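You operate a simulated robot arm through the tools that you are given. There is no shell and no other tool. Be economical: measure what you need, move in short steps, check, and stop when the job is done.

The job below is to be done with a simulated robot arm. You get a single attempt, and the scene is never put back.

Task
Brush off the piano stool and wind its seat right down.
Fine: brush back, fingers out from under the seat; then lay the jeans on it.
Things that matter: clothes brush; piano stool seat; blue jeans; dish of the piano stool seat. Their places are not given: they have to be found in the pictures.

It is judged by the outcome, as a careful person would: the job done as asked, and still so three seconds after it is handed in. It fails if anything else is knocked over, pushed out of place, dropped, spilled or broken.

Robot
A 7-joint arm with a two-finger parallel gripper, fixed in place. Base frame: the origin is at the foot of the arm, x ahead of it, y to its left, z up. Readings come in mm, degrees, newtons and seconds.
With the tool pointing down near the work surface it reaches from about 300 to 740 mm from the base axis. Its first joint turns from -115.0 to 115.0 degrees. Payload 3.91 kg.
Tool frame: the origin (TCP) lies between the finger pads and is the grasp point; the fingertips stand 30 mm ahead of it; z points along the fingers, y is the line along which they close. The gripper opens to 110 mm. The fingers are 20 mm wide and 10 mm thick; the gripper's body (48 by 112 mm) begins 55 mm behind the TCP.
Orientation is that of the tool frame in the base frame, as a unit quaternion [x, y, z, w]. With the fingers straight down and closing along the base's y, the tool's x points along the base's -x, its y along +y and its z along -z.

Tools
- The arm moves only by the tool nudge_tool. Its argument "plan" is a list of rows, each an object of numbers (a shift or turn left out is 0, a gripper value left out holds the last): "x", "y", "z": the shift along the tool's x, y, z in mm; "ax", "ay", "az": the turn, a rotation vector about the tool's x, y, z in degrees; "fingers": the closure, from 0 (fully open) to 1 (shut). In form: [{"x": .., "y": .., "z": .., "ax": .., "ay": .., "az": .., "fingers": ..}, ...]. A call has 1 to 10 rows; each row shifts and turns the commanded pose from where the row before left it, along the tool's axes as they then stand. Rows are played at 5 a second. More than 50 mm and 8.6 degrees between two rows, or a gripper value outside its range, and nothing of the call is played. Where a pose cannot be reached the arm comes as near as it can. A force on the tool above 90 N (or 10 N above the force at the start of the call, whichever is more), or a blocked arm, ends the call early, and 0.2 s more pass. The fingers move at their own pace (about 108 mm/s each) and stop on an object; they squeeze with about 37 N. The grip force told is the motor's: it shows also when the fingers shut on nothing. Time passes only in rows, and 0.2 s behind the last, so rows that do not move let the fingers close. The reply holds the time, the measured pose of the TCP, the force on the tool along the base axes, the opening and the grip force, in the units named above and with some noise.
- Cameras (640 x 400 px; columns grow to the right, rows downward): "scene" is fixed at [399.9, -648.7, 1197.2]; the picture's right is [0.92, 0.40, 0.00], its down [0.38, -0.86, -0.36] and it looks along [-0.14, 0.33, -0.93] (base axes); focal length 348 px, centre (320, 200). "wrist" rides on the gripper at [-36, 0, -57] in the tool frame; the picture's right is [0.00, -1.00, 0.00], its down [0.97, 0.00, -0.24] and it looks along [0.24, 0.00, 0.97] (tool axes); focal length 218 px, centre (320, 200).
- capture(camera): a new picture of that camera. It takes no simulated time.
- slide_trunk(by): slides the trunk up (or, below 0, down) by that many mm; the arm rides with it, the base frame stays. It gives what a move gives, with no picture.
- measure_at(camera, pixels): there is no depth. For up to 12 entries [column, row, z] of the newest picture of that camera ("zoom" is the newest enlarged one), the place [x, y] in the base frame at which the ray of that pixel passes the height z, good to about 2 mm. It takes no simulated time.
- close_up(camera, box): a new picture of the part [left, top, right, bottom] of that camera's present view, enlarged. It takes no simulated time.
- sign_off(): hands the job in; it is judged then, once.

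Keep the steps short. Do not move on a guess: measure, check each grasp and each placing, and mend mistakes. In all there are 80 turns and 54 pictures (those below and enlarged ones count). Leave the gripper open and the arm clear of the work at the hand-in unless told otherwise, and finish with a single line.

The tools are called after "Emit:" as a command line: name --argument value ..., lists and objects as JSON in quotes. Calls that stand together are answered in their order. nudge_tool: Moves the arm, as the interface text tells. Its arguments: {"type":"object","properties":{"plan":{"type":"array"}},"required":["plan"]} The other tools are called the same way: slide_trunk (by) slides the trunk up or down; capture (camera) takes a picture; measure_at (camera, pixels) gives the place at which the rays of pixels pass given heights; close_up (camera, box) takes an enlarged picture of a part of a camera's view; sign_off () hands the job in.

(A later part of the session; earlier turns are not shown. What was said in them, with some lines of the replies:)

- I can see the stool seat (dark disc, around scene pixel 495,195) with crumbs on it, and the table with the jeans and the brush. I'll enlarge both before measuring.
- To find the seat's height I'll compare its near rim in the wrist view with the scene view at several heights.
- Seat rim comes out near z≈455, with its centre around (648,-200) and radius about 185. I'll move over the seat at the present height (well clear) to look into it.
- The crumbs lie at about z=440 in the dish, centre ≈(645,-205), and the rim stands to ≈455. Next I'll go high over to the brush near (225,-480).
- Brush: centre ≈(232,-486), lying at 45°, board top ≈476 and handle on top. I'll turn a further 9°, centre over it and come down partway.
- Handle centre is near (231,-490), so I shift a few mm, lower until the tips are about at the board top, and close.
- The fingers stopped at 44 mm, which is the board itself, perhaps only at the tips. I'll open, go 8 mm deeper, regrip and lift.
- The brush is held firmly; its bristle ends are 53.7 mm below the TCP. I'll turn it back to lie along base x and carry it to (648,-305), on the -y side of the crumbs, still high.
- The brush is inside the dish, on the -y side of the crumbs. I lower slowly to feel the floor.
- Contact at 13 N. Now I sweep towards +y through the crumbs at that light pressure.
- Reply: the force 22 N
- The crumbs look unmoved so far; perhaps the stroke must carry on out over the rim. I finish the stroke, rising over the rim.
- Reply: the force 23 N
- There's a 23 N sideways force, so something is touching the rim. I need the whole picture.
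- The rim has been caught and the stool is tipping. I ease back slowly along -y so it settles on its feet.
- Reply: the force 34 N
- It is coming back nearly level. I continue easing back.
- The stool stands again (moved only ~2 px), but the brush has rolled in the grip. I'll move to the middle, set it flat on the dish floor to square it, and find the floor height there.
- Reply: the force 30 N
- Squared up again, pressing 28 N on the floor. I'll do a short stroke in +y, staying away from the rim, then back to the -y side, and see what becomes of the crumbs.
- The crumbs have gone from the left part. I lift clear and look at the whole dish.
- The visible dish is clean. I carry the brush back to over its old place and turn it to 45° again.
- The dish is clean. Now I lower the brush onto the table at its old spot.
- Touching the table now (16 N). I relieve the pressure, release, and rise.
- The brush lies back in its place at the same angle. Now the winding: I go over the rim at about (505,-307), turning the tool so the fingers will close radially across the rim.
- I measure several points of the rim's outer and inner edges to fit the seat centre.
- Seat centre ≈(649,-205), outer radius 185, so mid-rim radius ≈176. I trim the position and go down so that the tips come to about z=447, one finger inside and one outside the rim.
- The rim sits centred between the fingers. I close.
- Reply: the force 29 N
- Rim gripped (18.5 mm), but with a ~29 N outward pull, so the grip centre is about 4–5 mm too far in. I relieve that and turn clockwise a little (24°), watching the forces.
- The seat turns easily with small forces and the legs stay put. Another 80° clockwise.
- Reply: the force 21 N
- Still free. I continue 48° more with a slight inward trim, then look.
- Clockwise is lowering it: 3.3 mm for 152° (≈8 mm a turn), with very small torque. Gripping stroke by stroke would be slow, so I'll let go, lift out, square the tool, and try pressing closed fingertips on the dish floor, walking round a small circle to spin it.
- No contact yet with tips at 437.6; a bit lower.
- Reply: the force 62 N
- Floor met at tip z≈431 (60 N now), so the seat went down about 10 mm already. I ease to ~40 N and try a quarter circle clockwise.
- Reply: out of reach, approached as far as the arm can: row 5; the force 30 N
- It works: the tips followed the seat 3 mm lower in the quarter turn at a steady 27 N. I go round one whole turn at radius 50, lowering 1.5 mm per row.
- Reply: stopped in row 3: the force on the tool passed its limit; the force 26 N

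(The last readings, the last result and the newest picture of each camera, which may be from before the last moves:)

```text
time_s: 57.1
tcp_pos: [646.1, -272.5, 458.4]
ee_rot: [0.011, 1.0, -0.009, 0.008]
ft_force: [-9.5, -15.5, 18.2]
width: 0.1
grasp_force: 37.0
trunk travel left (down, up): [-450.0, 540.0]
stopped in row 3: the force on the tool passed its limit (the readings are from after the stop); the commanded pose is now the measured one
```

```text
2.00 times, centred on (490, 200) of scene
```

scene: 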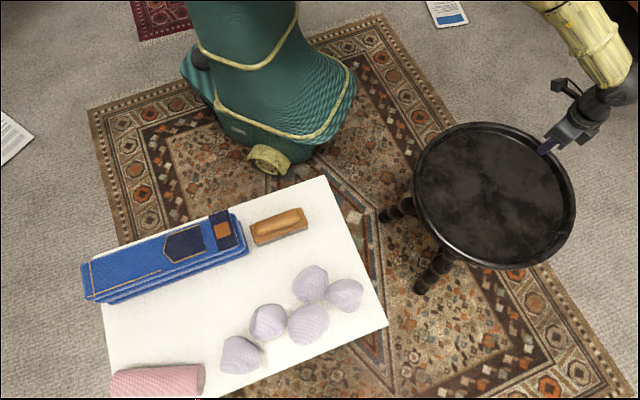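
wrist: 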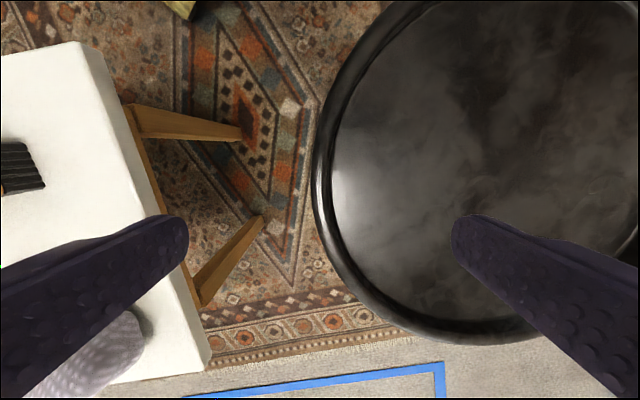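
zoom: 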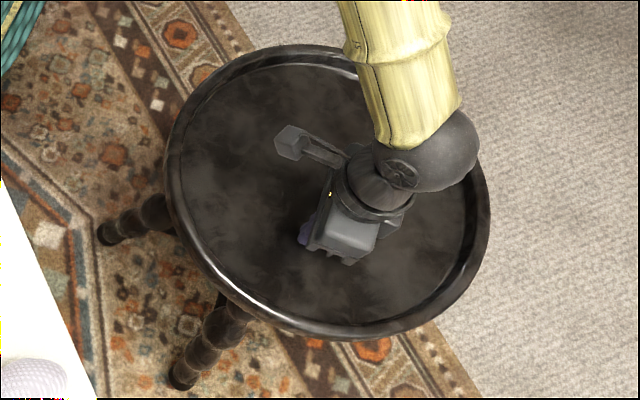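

A force peak stopped it (18 N now). I continue the near-side arc with shorter rows and gentler lowering.

Emit:
nudge_tool --plan '[{"z": 2}, {"x": 22.5, "y": 13.1, "z": 0.6}, {"x": 20.6, "y": 15.8, "z": 0.6}, {"x": 12, "y": 23.1, "z": 0.6}, {"x": 1.1, "y": 25.9, "z": 0.6}, {"x": -10, "y": 24, "z": 0.6}, {"x": -19.1, "y": 17.6, "z": 0.6}, {"x": -24.8, "y": 7.8, "z": 0.6}]'

Emit:
close_up --camera "scene" --box '[370, 100, 610, 300]'

```text
time_s: 58.4
tcp_pos: [595.9, -189.3, 455.2]
ee_rot: [0.007, 1.0, -0.017, 0.012]
ft_force: [-2.5, -10.6, 18.9]
width: 0.0
grasp_force: 36.5
trunk travel left (down, up): [-450.0, 540.0]
stopped in row 6: the force on the tool passed its limit (the readings are from after the stop); the commanded pose is now the measured one
```

```text
2.00 times, centred on (490, 200) of scene
```

zoom: 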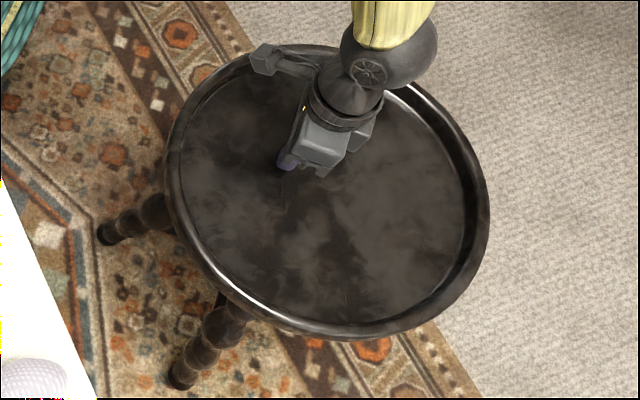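

The seat looks clearly lower. I lift a little and look closely at the seat's edge and the wood beneath it to judge how much is left.

Emit:
nudge_tool --plan '[{"z": -20}, {"z": -40}, {"z": -40}]'

Emit:
close_up --camera "scene" --box '[400, 180, 520, 290]'

Emit:
capture --camera "wrist"

```text
time_s: 59.2
tcp_pos: [596.0, -186.8, 554.6]
ee_rot: [0.009, 1.0, -0.014, 0.008]
ft_force: [0.1, 0.0, 0.0]
width: 0.0
grasp_force: 37.3
trunk travel left (down, up): [-450.0, 540.0]
```

```text
3.64 times, centred on (460, 235) of scene
```

zoom: 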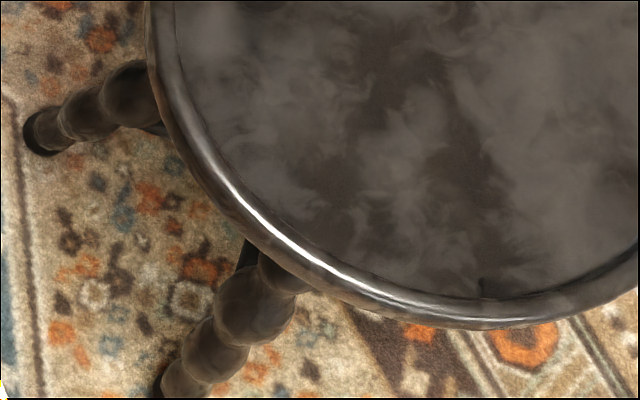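

```text
16 pictures are left
```

wrist: 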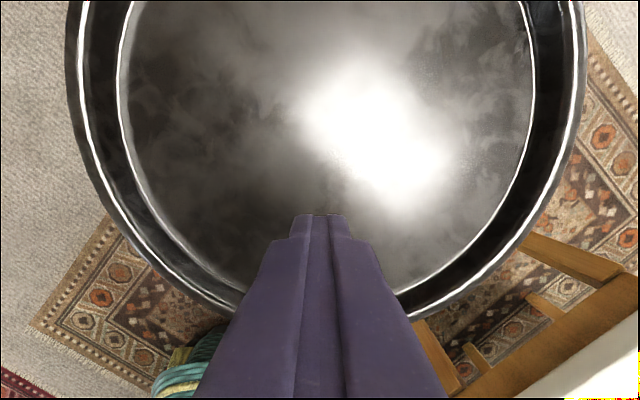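

I use the known 185 mm radius to get the rim height from this view.

Emit:
measure_at --camera "wrist" --pixels '[[66, 40, 455], [586, 40, 455], [66, 40, 440], [586, 40, 440], [66, 40, 430], [586, 40, 430], [118, 65, 430], [533, 65, 430], [118, 65, 420], [533, 65, 420]]'

Emit:
measure_at --camera "scene" --pixels '[[413, 187, 455], [575, 197, 455], [413, 187, 435], [575, 197, 435]]'

```text
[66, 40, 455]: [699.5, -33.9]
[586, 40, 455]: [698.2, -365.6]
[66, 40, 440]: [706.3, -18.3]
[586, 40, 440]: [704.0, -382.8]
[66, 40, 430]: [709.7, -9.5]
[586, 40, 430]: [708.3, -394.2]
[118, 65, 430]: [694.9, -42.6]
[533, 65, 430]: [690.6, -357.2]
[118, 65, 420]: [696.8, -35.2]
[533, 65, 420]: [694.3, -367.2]
```

```text
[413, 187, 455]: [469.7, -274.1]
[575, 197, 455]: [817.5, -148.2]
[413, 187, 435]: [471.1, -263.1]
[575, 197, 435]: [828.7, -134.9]
```

The rim has dropped about 11 mm (floor ≈429), and I can't tell yet if it's bottomed. Pushing with the tips slips, so I'll go back to gripping the rim: first square the tool, and turn it for a grip at θ=150°, near (495,-116).

Emit:
nudge_tool --plan '[{"ax": -1.6, "ay": 0.9}, {"x": 34, "y": 24}, {"x": 34, "y": 24}, {"x": 33, "y": 23}]'

Emit:
nudge_tool --plan '[{"az": -7.7, "fingers": 0}, {"az": -7.6}, {"az": -7.6}, {"az": -7.6}, {"az": -7.6}, {"az": -7.6}, {"az": -7.6}, {"az": -7.7}]'

```text
time_s: 60.2
tcp_pos: [495.2, -111.3, 555.6]
ee_rot: [0.009, 1.0, -0.001, 0.001]
ft_force: [-0.2, -0.7, 0.5]
width: 0.2
grasp_force: 37.3
trunk travel left (down, up): [-450.0, 540.0]
```

```text
time_s: 62.0
tcp_pos: [495.0, -113.6, 553.3]
ee_rot: [-0.501, 0.865, -0.002, 0.002]
ft_force: [0.2, 0.0, -0.7]
width: 109.8
grasp_force: 0.0
trunk travel left (down, up): [-450.0, 540.0]
```

Emit:
nudge_tool --plan '[{"z": 40}, {"z": 35}, {"z": 12}, {"fingers": 1}, {"fingers": 1}, {"fingers": 1}, {"fingers": 1}]'

```text
time_s: 63.6
tcp_pos: [489.3, -111.7, 467.1]
ee_rot: [-0.5, 0.866, 0.002, -0.005]
ft_force: [-39.8, 23.7, 23.8]
width: 19.4
grasp_force: 37.0
trunk travel left (down, up): [-450.0, 540.0]
```

Gripped, with an outward pull. I relieve it and turn clockwise 40°, watching force and height.

Emit:
nudge_tool --plan '[{"y": 6, "z": -3}, {"x": -25.05, "y": -1.75, "az": 8}, {"x": -25.05, "y": -1.75, "az": 8}, {"x": -25.05, "y": -1.75, "az": 8}, {"x": -25.05, "y": -1.75, "az": 8}, {"x": -25.05, "y": -1.75, "az": 8}]'

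```text
time_s: 65.0
tcp_pos: [587.3, -29.9, 470.2]
ee_rot: [-0.174, 0.985, 0.0, 0.001]
ft_force: [-6.3, 12.4, 0.2]
width: 21.2
grasp_force: 36.3
trunk travel left (down, up): [-450.0, 540.0]
```

Emit:
nudge_tool --plan '[{"x": -25.05, "y": -1.75, "az": 8}, {"x": -25.05, "y": -1.75, "az": 8}, {"x": -25.05, "y": -1.75, "az": 8}, {"x": -25.05, "y": -1.75, "az": 8}, {"x": -25.05, "y": -1.75, "az": 8}, {"x": -25.05, "y": -1.75, "az": 8}]'

Emit:
close_up --camera "scene" --box '[370, 100, 610, 300]'

```text
time_s: 66.4
tcp_pos: [732.9, -39.0, 472.8]
ee_rot: [0.24, 0.971, 0.002, 0.003]
ft_force: [12.3, 27.9, -3.1]
width: 34.7
grasp_force: 36.8
trunk travel left (down, up): [-450.0, 540.0]
```

```text
2.00 times, centred on (490, 200) of scene
```

zoom: 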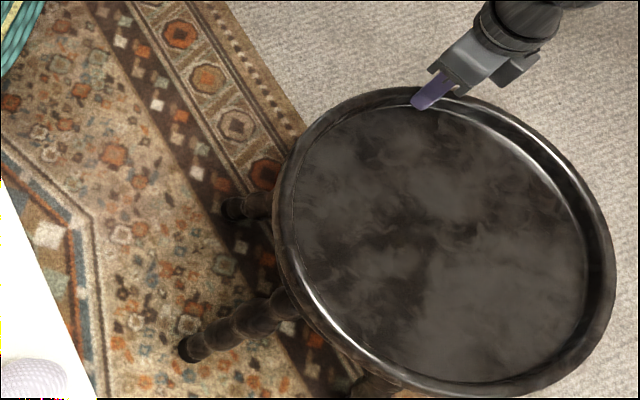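

The stool itself has been dragged along, meaning the seat is locked: it's wound right down. I stop winding and look at the whole scene.

Emit:
capture --camera "scene"

Emit:
capture --camera "wrist"

```text
14 pictures are left
```

scene: 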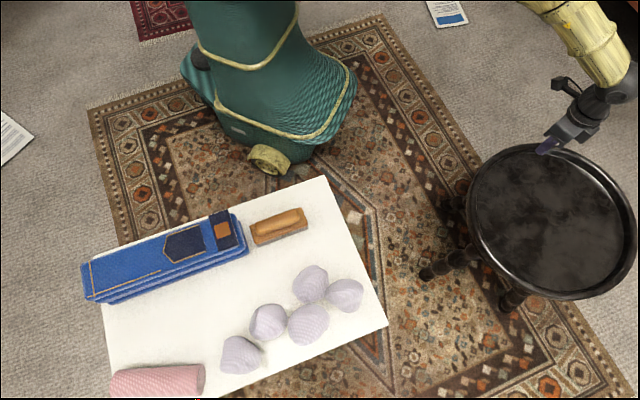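

```text
13 pictures are left
```

wrist: 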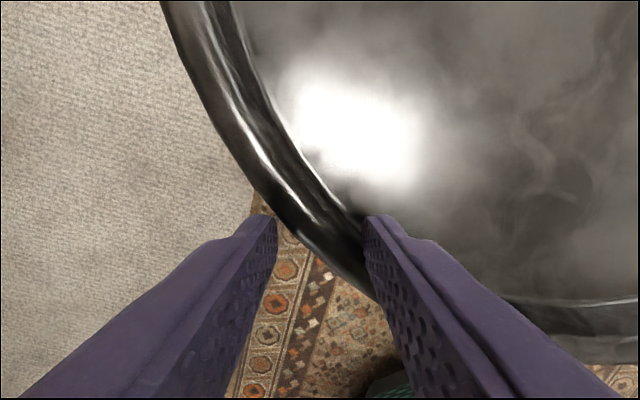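

I let go, lift clear, and measure where the stool now stands.

Emit:
nudge_tool --plan '[{"fingers": 0.3}, {"fingers": 0}, {"fingers": 0}, {"z": -40}, {"z": -40}, {"x": 30, "y": 0}, {"x": 40}, {"x": 40}]'

Emit:
capture --camera "scene"

Emit:
measure_at --camera "scene" --pixels '[[466, 205, 445], [638, 235, 445], [530, 144, 445], [570, 300, 445], [466, 205, 455], [638, 235, 455], [530, 144, 455], [570, 300, 455], [426, 274, 20], [512, 305, 20]]'

```text
time_s: 68.2
tcp_pos: [638.1, 11.1, 551.9]
ee_rot: [0.242, 0.97, 0.0, 0.002]
ft_force: [0.9, 0.0, 0.5]
width: 110.0
grasp_force: 0.0
trunk travel left (down, up): [-450.0, 540.0]
```

```text
12 pictures are left
```

scene: 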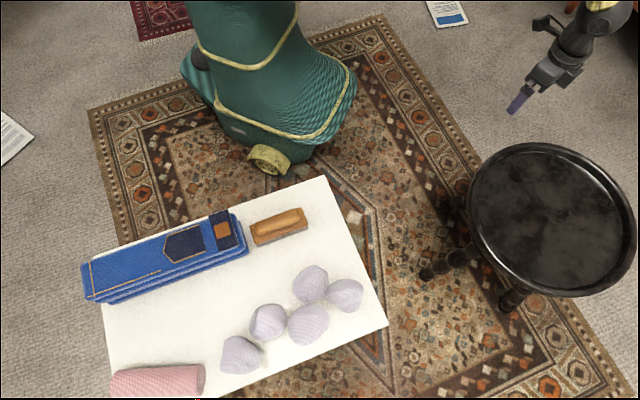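

```text
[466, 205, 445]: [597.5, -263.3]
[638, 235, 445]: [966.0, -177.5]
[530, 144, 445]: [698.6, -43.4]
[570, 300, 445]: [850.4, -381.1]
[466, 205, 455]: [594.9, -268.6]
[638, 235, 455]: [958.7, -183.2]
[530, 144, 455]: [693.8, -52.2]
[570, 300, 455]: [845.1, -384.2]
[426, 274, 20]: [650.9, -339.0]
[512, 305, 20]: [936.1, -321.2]
```

The stool has slid to about (778,-220), roughly 130 mm out, still upright. I'll bring it back by gripping the near rim on the line through its centre (no unwinding torque) and drawing it towards its old place with a slight lift. First the tool turns.

Emit:
nudge_tool --plan '[{"az": -8.5}, {"az": -8.5}, {"az": -8.5}, {"az": -8.5}, {"az": -8.5}, {"az": -8.5}, {"az": -8.5}, {"az": -8.5}, {"az": -8.5}, {"az": -8.5}]'

Emit:
nudge_tool --plan '[{"az": -8.5}, {"az": -8.5}, {"az": -8.5}]'

Emit:
measure_at --camera "scene" --pixels '[[426, 274, 5], [512, 305, 5], [385, 214, 5], [418, 289, 5]]'

```text
time_s: 70.4
tcp_pos: [634.8, 10.6, 550.4]
ee_rot: [-0.479, 0.878, -0.002, 0.001]
ft_force: [1.1, -0.4, 0.5]
width: 110.1
grasp_force: 0.1
trunk travel left (down, up): [-450.0, 540.0]
```

```text
time_s: 71.2
tcp_pos: [635.0, 11.5, 550.3]
ee_rot: [-0.66, 0.751, -0.001, 0.0]
ft_force: [-0.4, 0.3, -0.1]
width: 109.9
grasp_force: 0.0
trunk travel left (down, up): [-450.0, 540.0]
```

```text
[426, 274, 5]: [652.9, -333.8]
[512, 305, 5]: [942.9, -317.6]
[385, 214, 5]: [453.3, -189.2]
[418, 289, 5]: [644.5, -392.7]
```

The stool has four feet and turned about 45° with its seat, which confirms it's locked down. I move over the near rim point and look.

Emit:
nudge_tool --plan '[{"x": 42.2, "y": 1.7}, {"x": 42.2, "y": 1.7}, {"x": 42.2, "y": 1.7}, {"x": 42.2, "y": 1.7}, {"x": 42.2, "y": 1.7}]'

Emit:
capture --camera "wrist"

```text
time_s: 72.4
tcp_pos: [600.2, -195.6, 548.1]
ee_rot: [-0.66, 0.751, -0.001, 0.0]
ft_force: [-0.2, -0.3, -0.6]
width: 110.0
grasp_force: 0.1
trunk travel left (down, up): [-450.0, 540.0]
```

```text
11 pictures are left
```

wrist: 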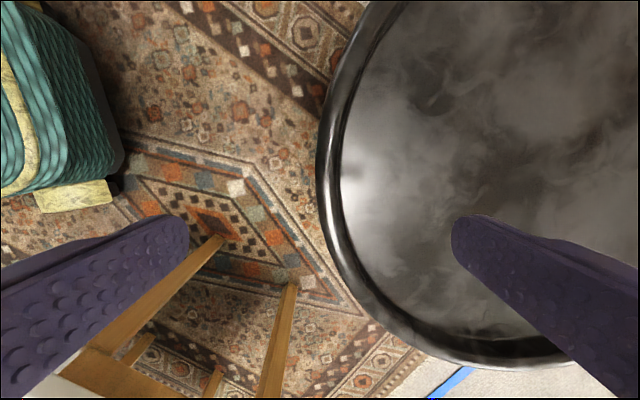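

Emit:
measure_at --camera "wrist" --pixels '[[316, 160, 445], [321, 120, 445], [352, 42, 445], [340, 270, 445], [400, 335, 445], [480, 364, 445], [342, 160, 430], [332, 235, 445]]'

```text
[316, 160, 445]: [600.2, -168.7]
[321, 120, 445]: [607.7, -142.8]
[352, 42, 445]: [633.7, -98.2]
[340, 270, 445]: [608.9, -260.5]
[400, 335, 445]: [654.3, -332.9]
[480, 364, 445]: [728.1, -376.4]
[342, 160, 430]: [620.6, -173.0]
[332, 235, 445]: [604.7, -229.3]
```

The stool's centre is now about (782,-205), with the near rim at x≈600–618. I centre on it, go down to the same grip height, and close.

Emit:
nudge_tool --plan '[{"x": 8.3, "y": -8.5, "z": 30}, {"z": 40}, {"z": 11}, {"fingers": 1}, {"fingers": 1}, {"fingers": 1}, {"fingers": 1}]'

```text
time_s: 74.0
tcp_pos: [604.7, -205.4, 469.2]
ee_rot: [-0.66, 0.751, 0.0, -0.001]
ft_force: [-9.9, 3.4, 0.3]
width: 20.2
grasp_force: 36.9
trunk travel left (down, up): [-450.0, 540.0]
```

Gripped well. I apply a slight lift and draw it 40 mm towards the base, slowly.

Emit:
nudge_tool --plan '[{"z": -3}, {"x": 1, "y": 7.9}, {"x": 1, "y": 7.9}, {"x": 1, "y": 7.9}, {"x": 1, "y": 7.9}, {"x": 1, "y": 7.9}]'

Emit:
capture --camera "scene"

```text
time_s: 75.4
tcp_pos: [567.3, -207.7, 472.1]
ee_rot: [-0.659, 0.752, 0.0, 0.0]
ft_force: [19.2, 4.2, 0.8]
width: 19.8
grasp_force: 36.9
trunk travel left (down, up): [-450.0, 540.0]
```

```text
10 pictures are left
```

scene: 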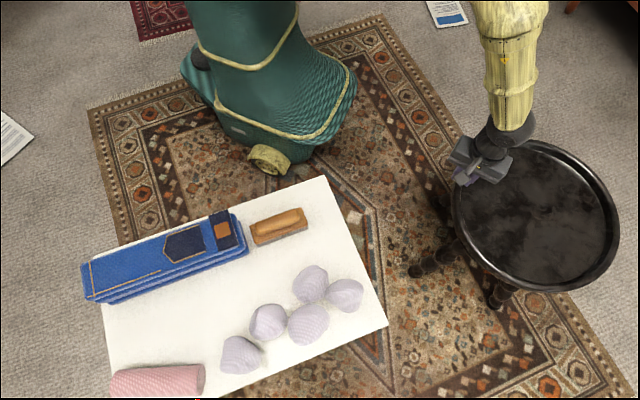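

It slides nicely at 19 N, feet following. About 93 mm more.

Emit:
nudge_tool --plan '[{"x": 1.2, "y": 9.2}, {"x": 1.2, "y": 9.2}, {"x": 1.2, "y": 9.2}, {"x": 1.2, "y": 9.2}, {"x": 1.2, "y": 9.2}, {"x": 1.2, "y": 9.2}, {"x": 1.2, "y": 9.2}, {"x": 1.2, "y": 9.2}, {"x": 1.2, "y": 9.2}, {"x": 1.2, "y": 9.2}]'

Emit:
capture --camera "scene"

```text
time_s: 77.6
tcp_pos: [474.9, -206.3, 472.2]
ee_rot: [-0.66, 0.751, -0.003, 0.0]
ft_force: [25.0, -0.3, -0.1]
width: 16.7
grasp_force: 37.0
trunk travel left (down, up): [-450.0, 540.0]
```

```text
9 pictures are left
```

scene: 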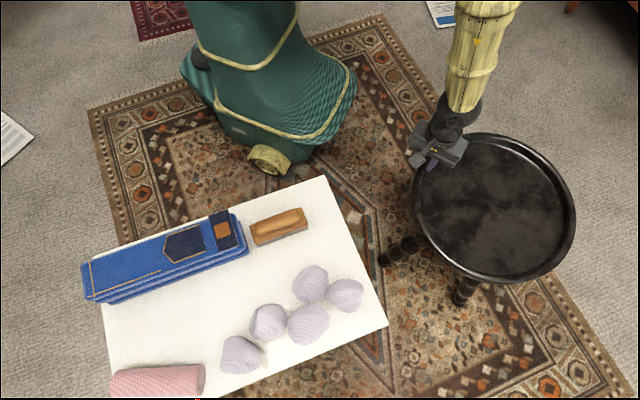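

The stool is nearly back. Seat and base turned together by the same ~46° before, so the screw is at its stop. I measure the present centre.

Emit:
measure_at --camera "scene" --pixels '[[413, 200, 445], [576, 210, 445], [487, 133, 445], [505, 283, 445], [384, 260, 5], [462, 302, 5]]'

```text
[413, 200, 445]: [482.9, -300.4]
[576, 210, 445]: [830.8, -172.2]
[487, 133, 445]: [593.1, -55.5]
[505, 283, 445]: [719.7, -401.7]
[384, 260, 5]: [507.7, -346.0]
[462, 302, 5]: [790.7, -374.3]
```

The centre is now ≈(656,-232), within ~28 mm of where it stood and well in reach, standing firmly. I ease the pull, release and rise straight up, then head for the jeans.

Emit:
nudge_tool --plan '[{"y": -3}, {"fingers": 0.5}, {"fingers": 0}, {"fingers": 0}, {"z": -40}, {"z": -50}, {"z": -50}, {"z": -40}]'

Emit:
nudge_tool --plan '[{"x": 36.8, "y": 28.4}, {"x": 36.8, "y": 28.4}, {"x": 36.8, "y": 28.4}, {"x": 36.8, "y": 28.4}, {"x": 36.8, "y": 28.4}, {"x": 36.8, "y": 28.4}, {"x": 36.8, "y": 28.4}, {"x": 36.8, "y": 28.4}, {"x": 36.8, "y": 28.4}, {"x": 36.8, "y": 28.4}]'

Emit:
nudge_tool --plan '[{"x": 36.8, "y": 28.4}, {"x": 36.8, "y": 28.4}, {"az": 7.6}, {"az": 7.5}, {"az": 7.5}, {"az": 7.5}, {"az": 7.5}]'

Emit:
capture --camera "wrist"

```text
time_s: 79.4
tcp_pos: [476.7, -207.6, 650.9]
ee_rot: [-0.659, 0.752, -0.001, 0.0]
ft_force: [0.2, 0.2, -0.3]
width: 110.1
grasp_force: 0.0
trunk travel left (down, up): [-450.0, 540.0]
```

```text
time_s: 81.6
tcp_pos: [144.0, -533.8, 652.5]
ee_rot: [-0.659, 0.752, -0.001, 0.0]
ft_force: [-0.2, -0.5, 0.2]
width: 109.9
grasp_force: 0.1
trunk travel left (down, up): [-450.0, 540.0]
```

```text
time_s: 83.2
tcp_pos: [80.7, -599.3, 651.4]
ee_rot: [-0.381, 0.924, -0.002, 0.0]
ft_force: [-0.3, 0.3, 0.0]
width: 109.7
grasp_force: 0.1
trunk travel left (down, up): [-450.0, 540.0]
```

```text
8 pictures are left
```

wrist: 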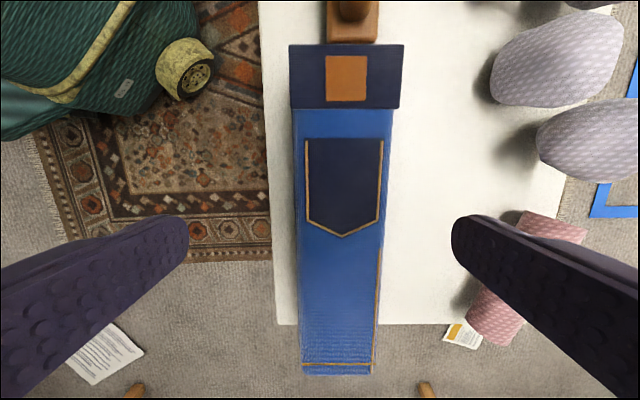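

Emit:
measure_at --camera "wrist" --pixels '[[289, 44, 510], [404, 44, 510], [302, 373, 510], [374, 373, 510], [289, 44, 495], [404, 44, 495], [305, 220, 510], [382, 220, 510], [302, 373, 495], [374, 373, 495]]'

Emit:
measure_at --camera "scene" --pixels '[[228.9, 209.8, 510], [238.2, 246, 510], [81.6, 264, 510], [88.2, 301, 510], [228.9, 209.8, 495], [238.2, 246, 495], [81.6, 264, 495], [88.2, 301, 495]]'

```text
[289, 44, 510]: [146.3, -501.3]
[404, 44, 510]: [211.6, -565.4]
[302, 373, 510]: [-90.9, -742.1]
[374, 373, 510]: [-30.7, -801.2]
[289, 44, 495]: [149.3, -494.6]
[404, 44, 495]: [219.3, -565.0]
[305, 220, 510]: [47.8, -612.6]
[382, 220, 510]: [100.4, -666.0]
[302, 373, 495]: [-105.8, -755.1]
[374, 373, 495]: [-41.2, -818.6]
```

```text
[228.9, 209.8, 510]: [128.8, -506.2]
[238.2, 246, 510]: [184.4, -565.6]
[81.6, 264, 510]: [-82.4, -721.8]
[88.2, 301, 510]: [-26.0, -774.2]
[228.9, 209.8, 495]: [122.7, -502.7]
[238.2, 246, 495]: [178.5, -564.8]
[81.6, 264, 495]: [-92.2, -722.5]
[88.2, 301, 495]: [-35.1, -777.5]
```

Comparing the two views, the jeans' top is at z≈540. They run from about (169,-540) to (-36,-742) at 45°, roughly 288 long by 76 wide, with the centre at ≈(66,-641). I move over the centre and come down partway to check.

Emit:
nudge_tool --plan '[{"x": 40, "y": -19}, {"z": 40}, {"z": 30}]'

Emit:
capture --camera "wrist"

```text
time_s: 84.0
tcp_pos: [64.9, -642.0, 580.0]
ee_rot: [-0.381, 0.925, -0.001, 0.0]
ft_force: [1.1, 0.1, 0.2]
width: 109.8
grasp_force: 0.1
trunk travel left (down, up): [-450.0, 540.0]
```

```text
7 pictures are left
```

wrist: 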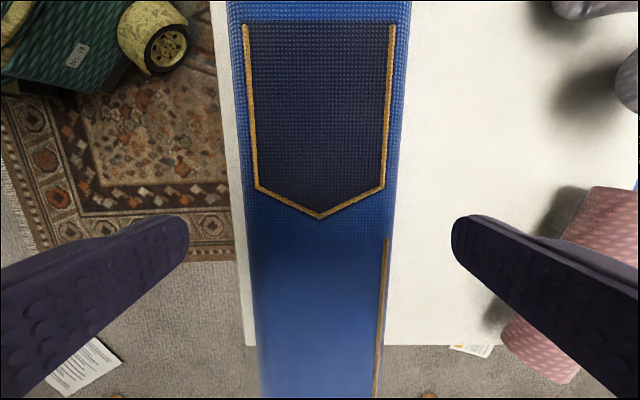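

Centred and clear on both sides. I descend to TCP ≈496 and close.

Emit:
nudge_tool --plan '[{"z": 40}, {"z": 30}, {"z": 14}, {"fingers": 1}, {"fingers": 1}, {"fingers": 1}, {"fingers": 1}]'

Emit:
nudge_tool --plan '[{"z": -10}, {"z": -20}, {"z": -45}, {"z": -45}, {"z": -30}]'

Emit:
capture --camera "scene"

```text
time_s: 85.6
tcp_pos: [67.1, -641.6, 495.7]
ee_rot: [-0.382, 0.924, 0.0, 0.001]
ft_force: [-0.2, 1.2, 0.1]
width: 84.8
grasp_force: 37.3
trunk travel left (down, up): [-450.0, 540.0]
```

```text
time_s: 86.8
tcp_pos: [65.1, -641.1, 646.9]
ee_rot: [-0.383, 0.924, -0.002, 0.001]
ft_force: [-0.9, 0.5, -6.0]
width: 85.3
grasp_force: 36.8
trunk travel left (down, up): [-450.0, 540.0]
```

```text
6 pictures are left
```

scene: 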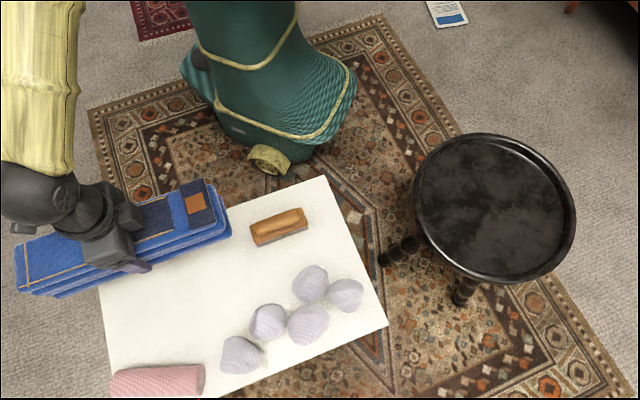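

The jeans are held level (6 N), with their underside 46 mm below the TCP. I carry them high over to the seat centre, aiming for (652,-236).

Emit:
nudge_tool --plan '[{"x": -43.8, "y": -8}, {"x": -43.8, "y": -8}, {"x": -43.8, "y": -8}, {"x": -43.8, "y": -8}, {"x": -43.8, "y": -8}, {"x": -43.8, "y": -8}, {"x": -43.8, "y": -8}, {"x": -43.8, "y": -8}]'

Emit:
nudge_tool --plan '[{"x": -43.8, "y": -8}, {"x": -43.8, "y": -8}, {"x": -43.8, "y": -8}, {"x": -43.8, "y": -8}, {"x": -43.8, "y": -8}, {"x": -43.8, "y": -8}, {"x": -43.8, "y": -8}, {"x": -43.8, "y": -8}]'

Emit:
nudge_tool --plan '[{"z": 40}, {"z": 40}, {"z": 40}]'

Emit:
capture --camera "scene"

```text
time_s: 88.6
tcp_pos: [360.1, -441.9, 646.0]
ee_rot: [-0.381, 0.924, -0.001, 0.001]
ft_force: [0.1, -0.5, -5.0]
width: 84.8
grasp_force: 36.7
trunk travel left (down, up): [-450.0, 540.0]
```

```text
time_s: 90.4
tcp_pos: [652.8, -237.9, 648.4]
ee_rot: [-0.382, 0.924, -0.001, 0.0]
ft_force: [-0.5, -0.2, -4.5]
width: 85.1
grasp_force: 36.9
trunk travel left (down, up): [-450.0, 540.0]
```

```text
time_s: 91.2
tcp_pos: [655.1, -237.7, 529.2]
ee_rot: [-0.382, 0.924, -0.002, 0.001]
ft_force: [-0.4, -0.1, -5.3]
width: 85.0
grasp_force: 37.2
trunk travel left (down, up): [-450.0, 540.0]
```

```text
5 pictures are left
```

scene: 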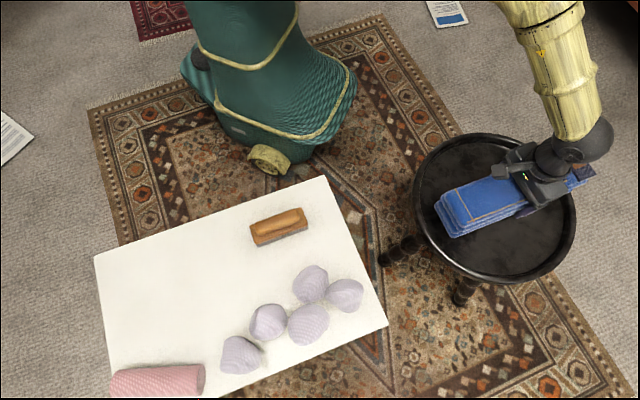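

Emit:
measure_at --camera "scene" --pixels '[[435, 201, 560], [452, 237, 500], [597, 175, 570], [590, 165, 570], [578, 165, 570], [440, 193, 573]]'

Emit:
close_up --camera "scene" --box '[410, 120, 620, 290]'

```text
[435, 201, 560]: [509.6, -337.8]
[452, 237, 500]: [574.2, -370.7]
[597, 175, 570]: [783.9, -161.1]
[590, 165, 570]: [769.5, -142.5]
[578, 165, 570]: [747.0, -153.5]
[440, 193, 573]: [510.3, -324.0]
```

```text
2.35 times, centred on (515, 205) of scene
```

zoom: 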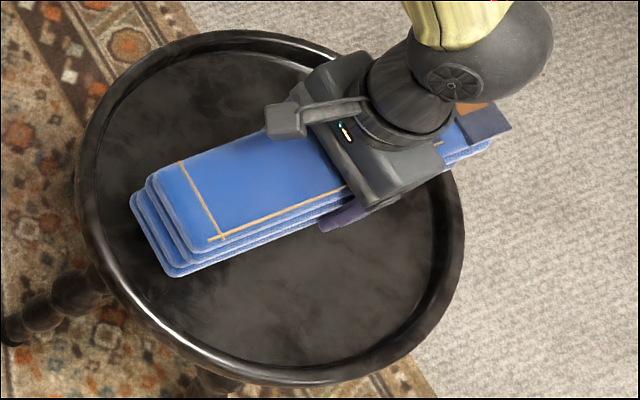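

Lengthwise the jeans fit inside the dish with a 6 mm trim along their axis. I lower, then feel for the floor.

Emit:
nudge_tool --plan '[{"x": -6, "z": 15}, {"z": 20}, {"z": 8}, {"z": 3}, {"z": 3}]'

```text
time_s: 92.4
tcp_pos: [657.9, -234.7, 480.9]
ee_rot: [-0.382, 0.924, -0.002, 0.0]
ft_force: [0.3, -0.4, -5.4]
width: 84.8
grasp_force: 37.0
trunk travel left (down, up): [-450.0, 540.0]
```

Emit:
nudge_tool --plan '[{"z": 2}, {"z": 2}, {"z": 2}]'

```text
time_s: 93.2
tcp_pos: [657.3, -234.6, 473.6]
ee_rot: [-0.382, 0.924, -0.002, 0.0]
ft_force: [1.0, -0.2, -4.9]
width: 84.9
grasp_force: 37.4
trunk travel left (down, up): [-450.0, 540.0]
```

Emit:
nudge_tool --plan '[{"z": 1.5}, {"z": 1.5}, {"z": 1.5}]'

```text
time_s: 94.0
tcp_pos: [656.9, -234.2, 473.4]
ee_rot: [-0.382, 0.924, -0.002, 0.001]
ft_force: [-2.4, 4.6, 20.6]
width: 84.9
grasp_force: 36.6
trunk travel left (down, up): [-450.0, 540.0]
```

Contact: the jeans rest on the dish floor (≈427). I relieve, open gently and rise straight up.

Emit:
nudge_tool --plan '[{"z": -3}, {"fingers": 0.1}, {"fingers": 0}, {"fingers": 0}, {"z": -25}, {"z": -45}, {"z": -45}, {"z": -45}]'

Emit:
nudge_tool --plan '[{"x": 35, "y": 20}, {"x": 35, "y": 20}, {"x": 35, "y": 20}, {"x": 35, "y": 20}, {"x": 35, "y": 20}]'

Emit:
capture --camera "scene"

```text
time_s: 95.8
tcp_pos: [655.2, -233.0, 634.9]
ee_rot: [-0.382, 0.924, 0.0, 0.0]
ft_force: [1.0, -0.9, 0.4]
width: 110.0
grasp_force: 0.0
trunk travel left (down, up): [-450.0, 540.0]
```

```text
time_s: 97.0
tcp_pos: [464.4, -286.1, 631.5]
ee_rot: [-0.383, 0.924, -0.001, 0.002]
ft_force: [0.5, 0.2, 0.4]
width: 109.9
grasp_force: 0.0
trunk travel left (down, up): [-450.0, 540.0]
```

```text
3 pictures are left
```

scene: 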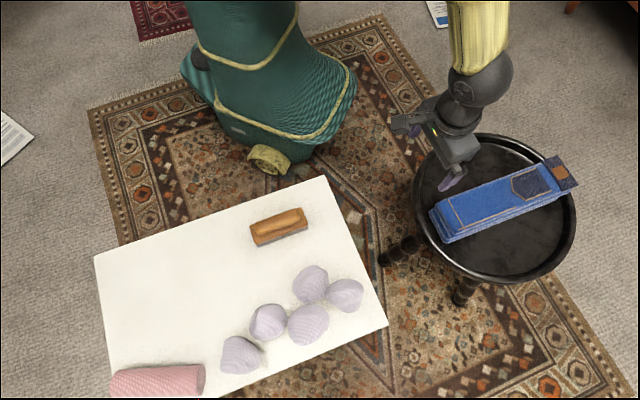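

The jeans lie flat in the dish, the brush is back, everything else stands as it was, and the open gripper is clear. I hand in.

Emit:
sign_off

```text
The job is handed in.
```

The stool is brushed clean and its seat wound down to the stop, the brush is back in its place, and the jeans lie on the seat; while winding I dragged the stool about 130 mm, and after I drew it back it stands about 28 mm from where it was, turned about 45°.
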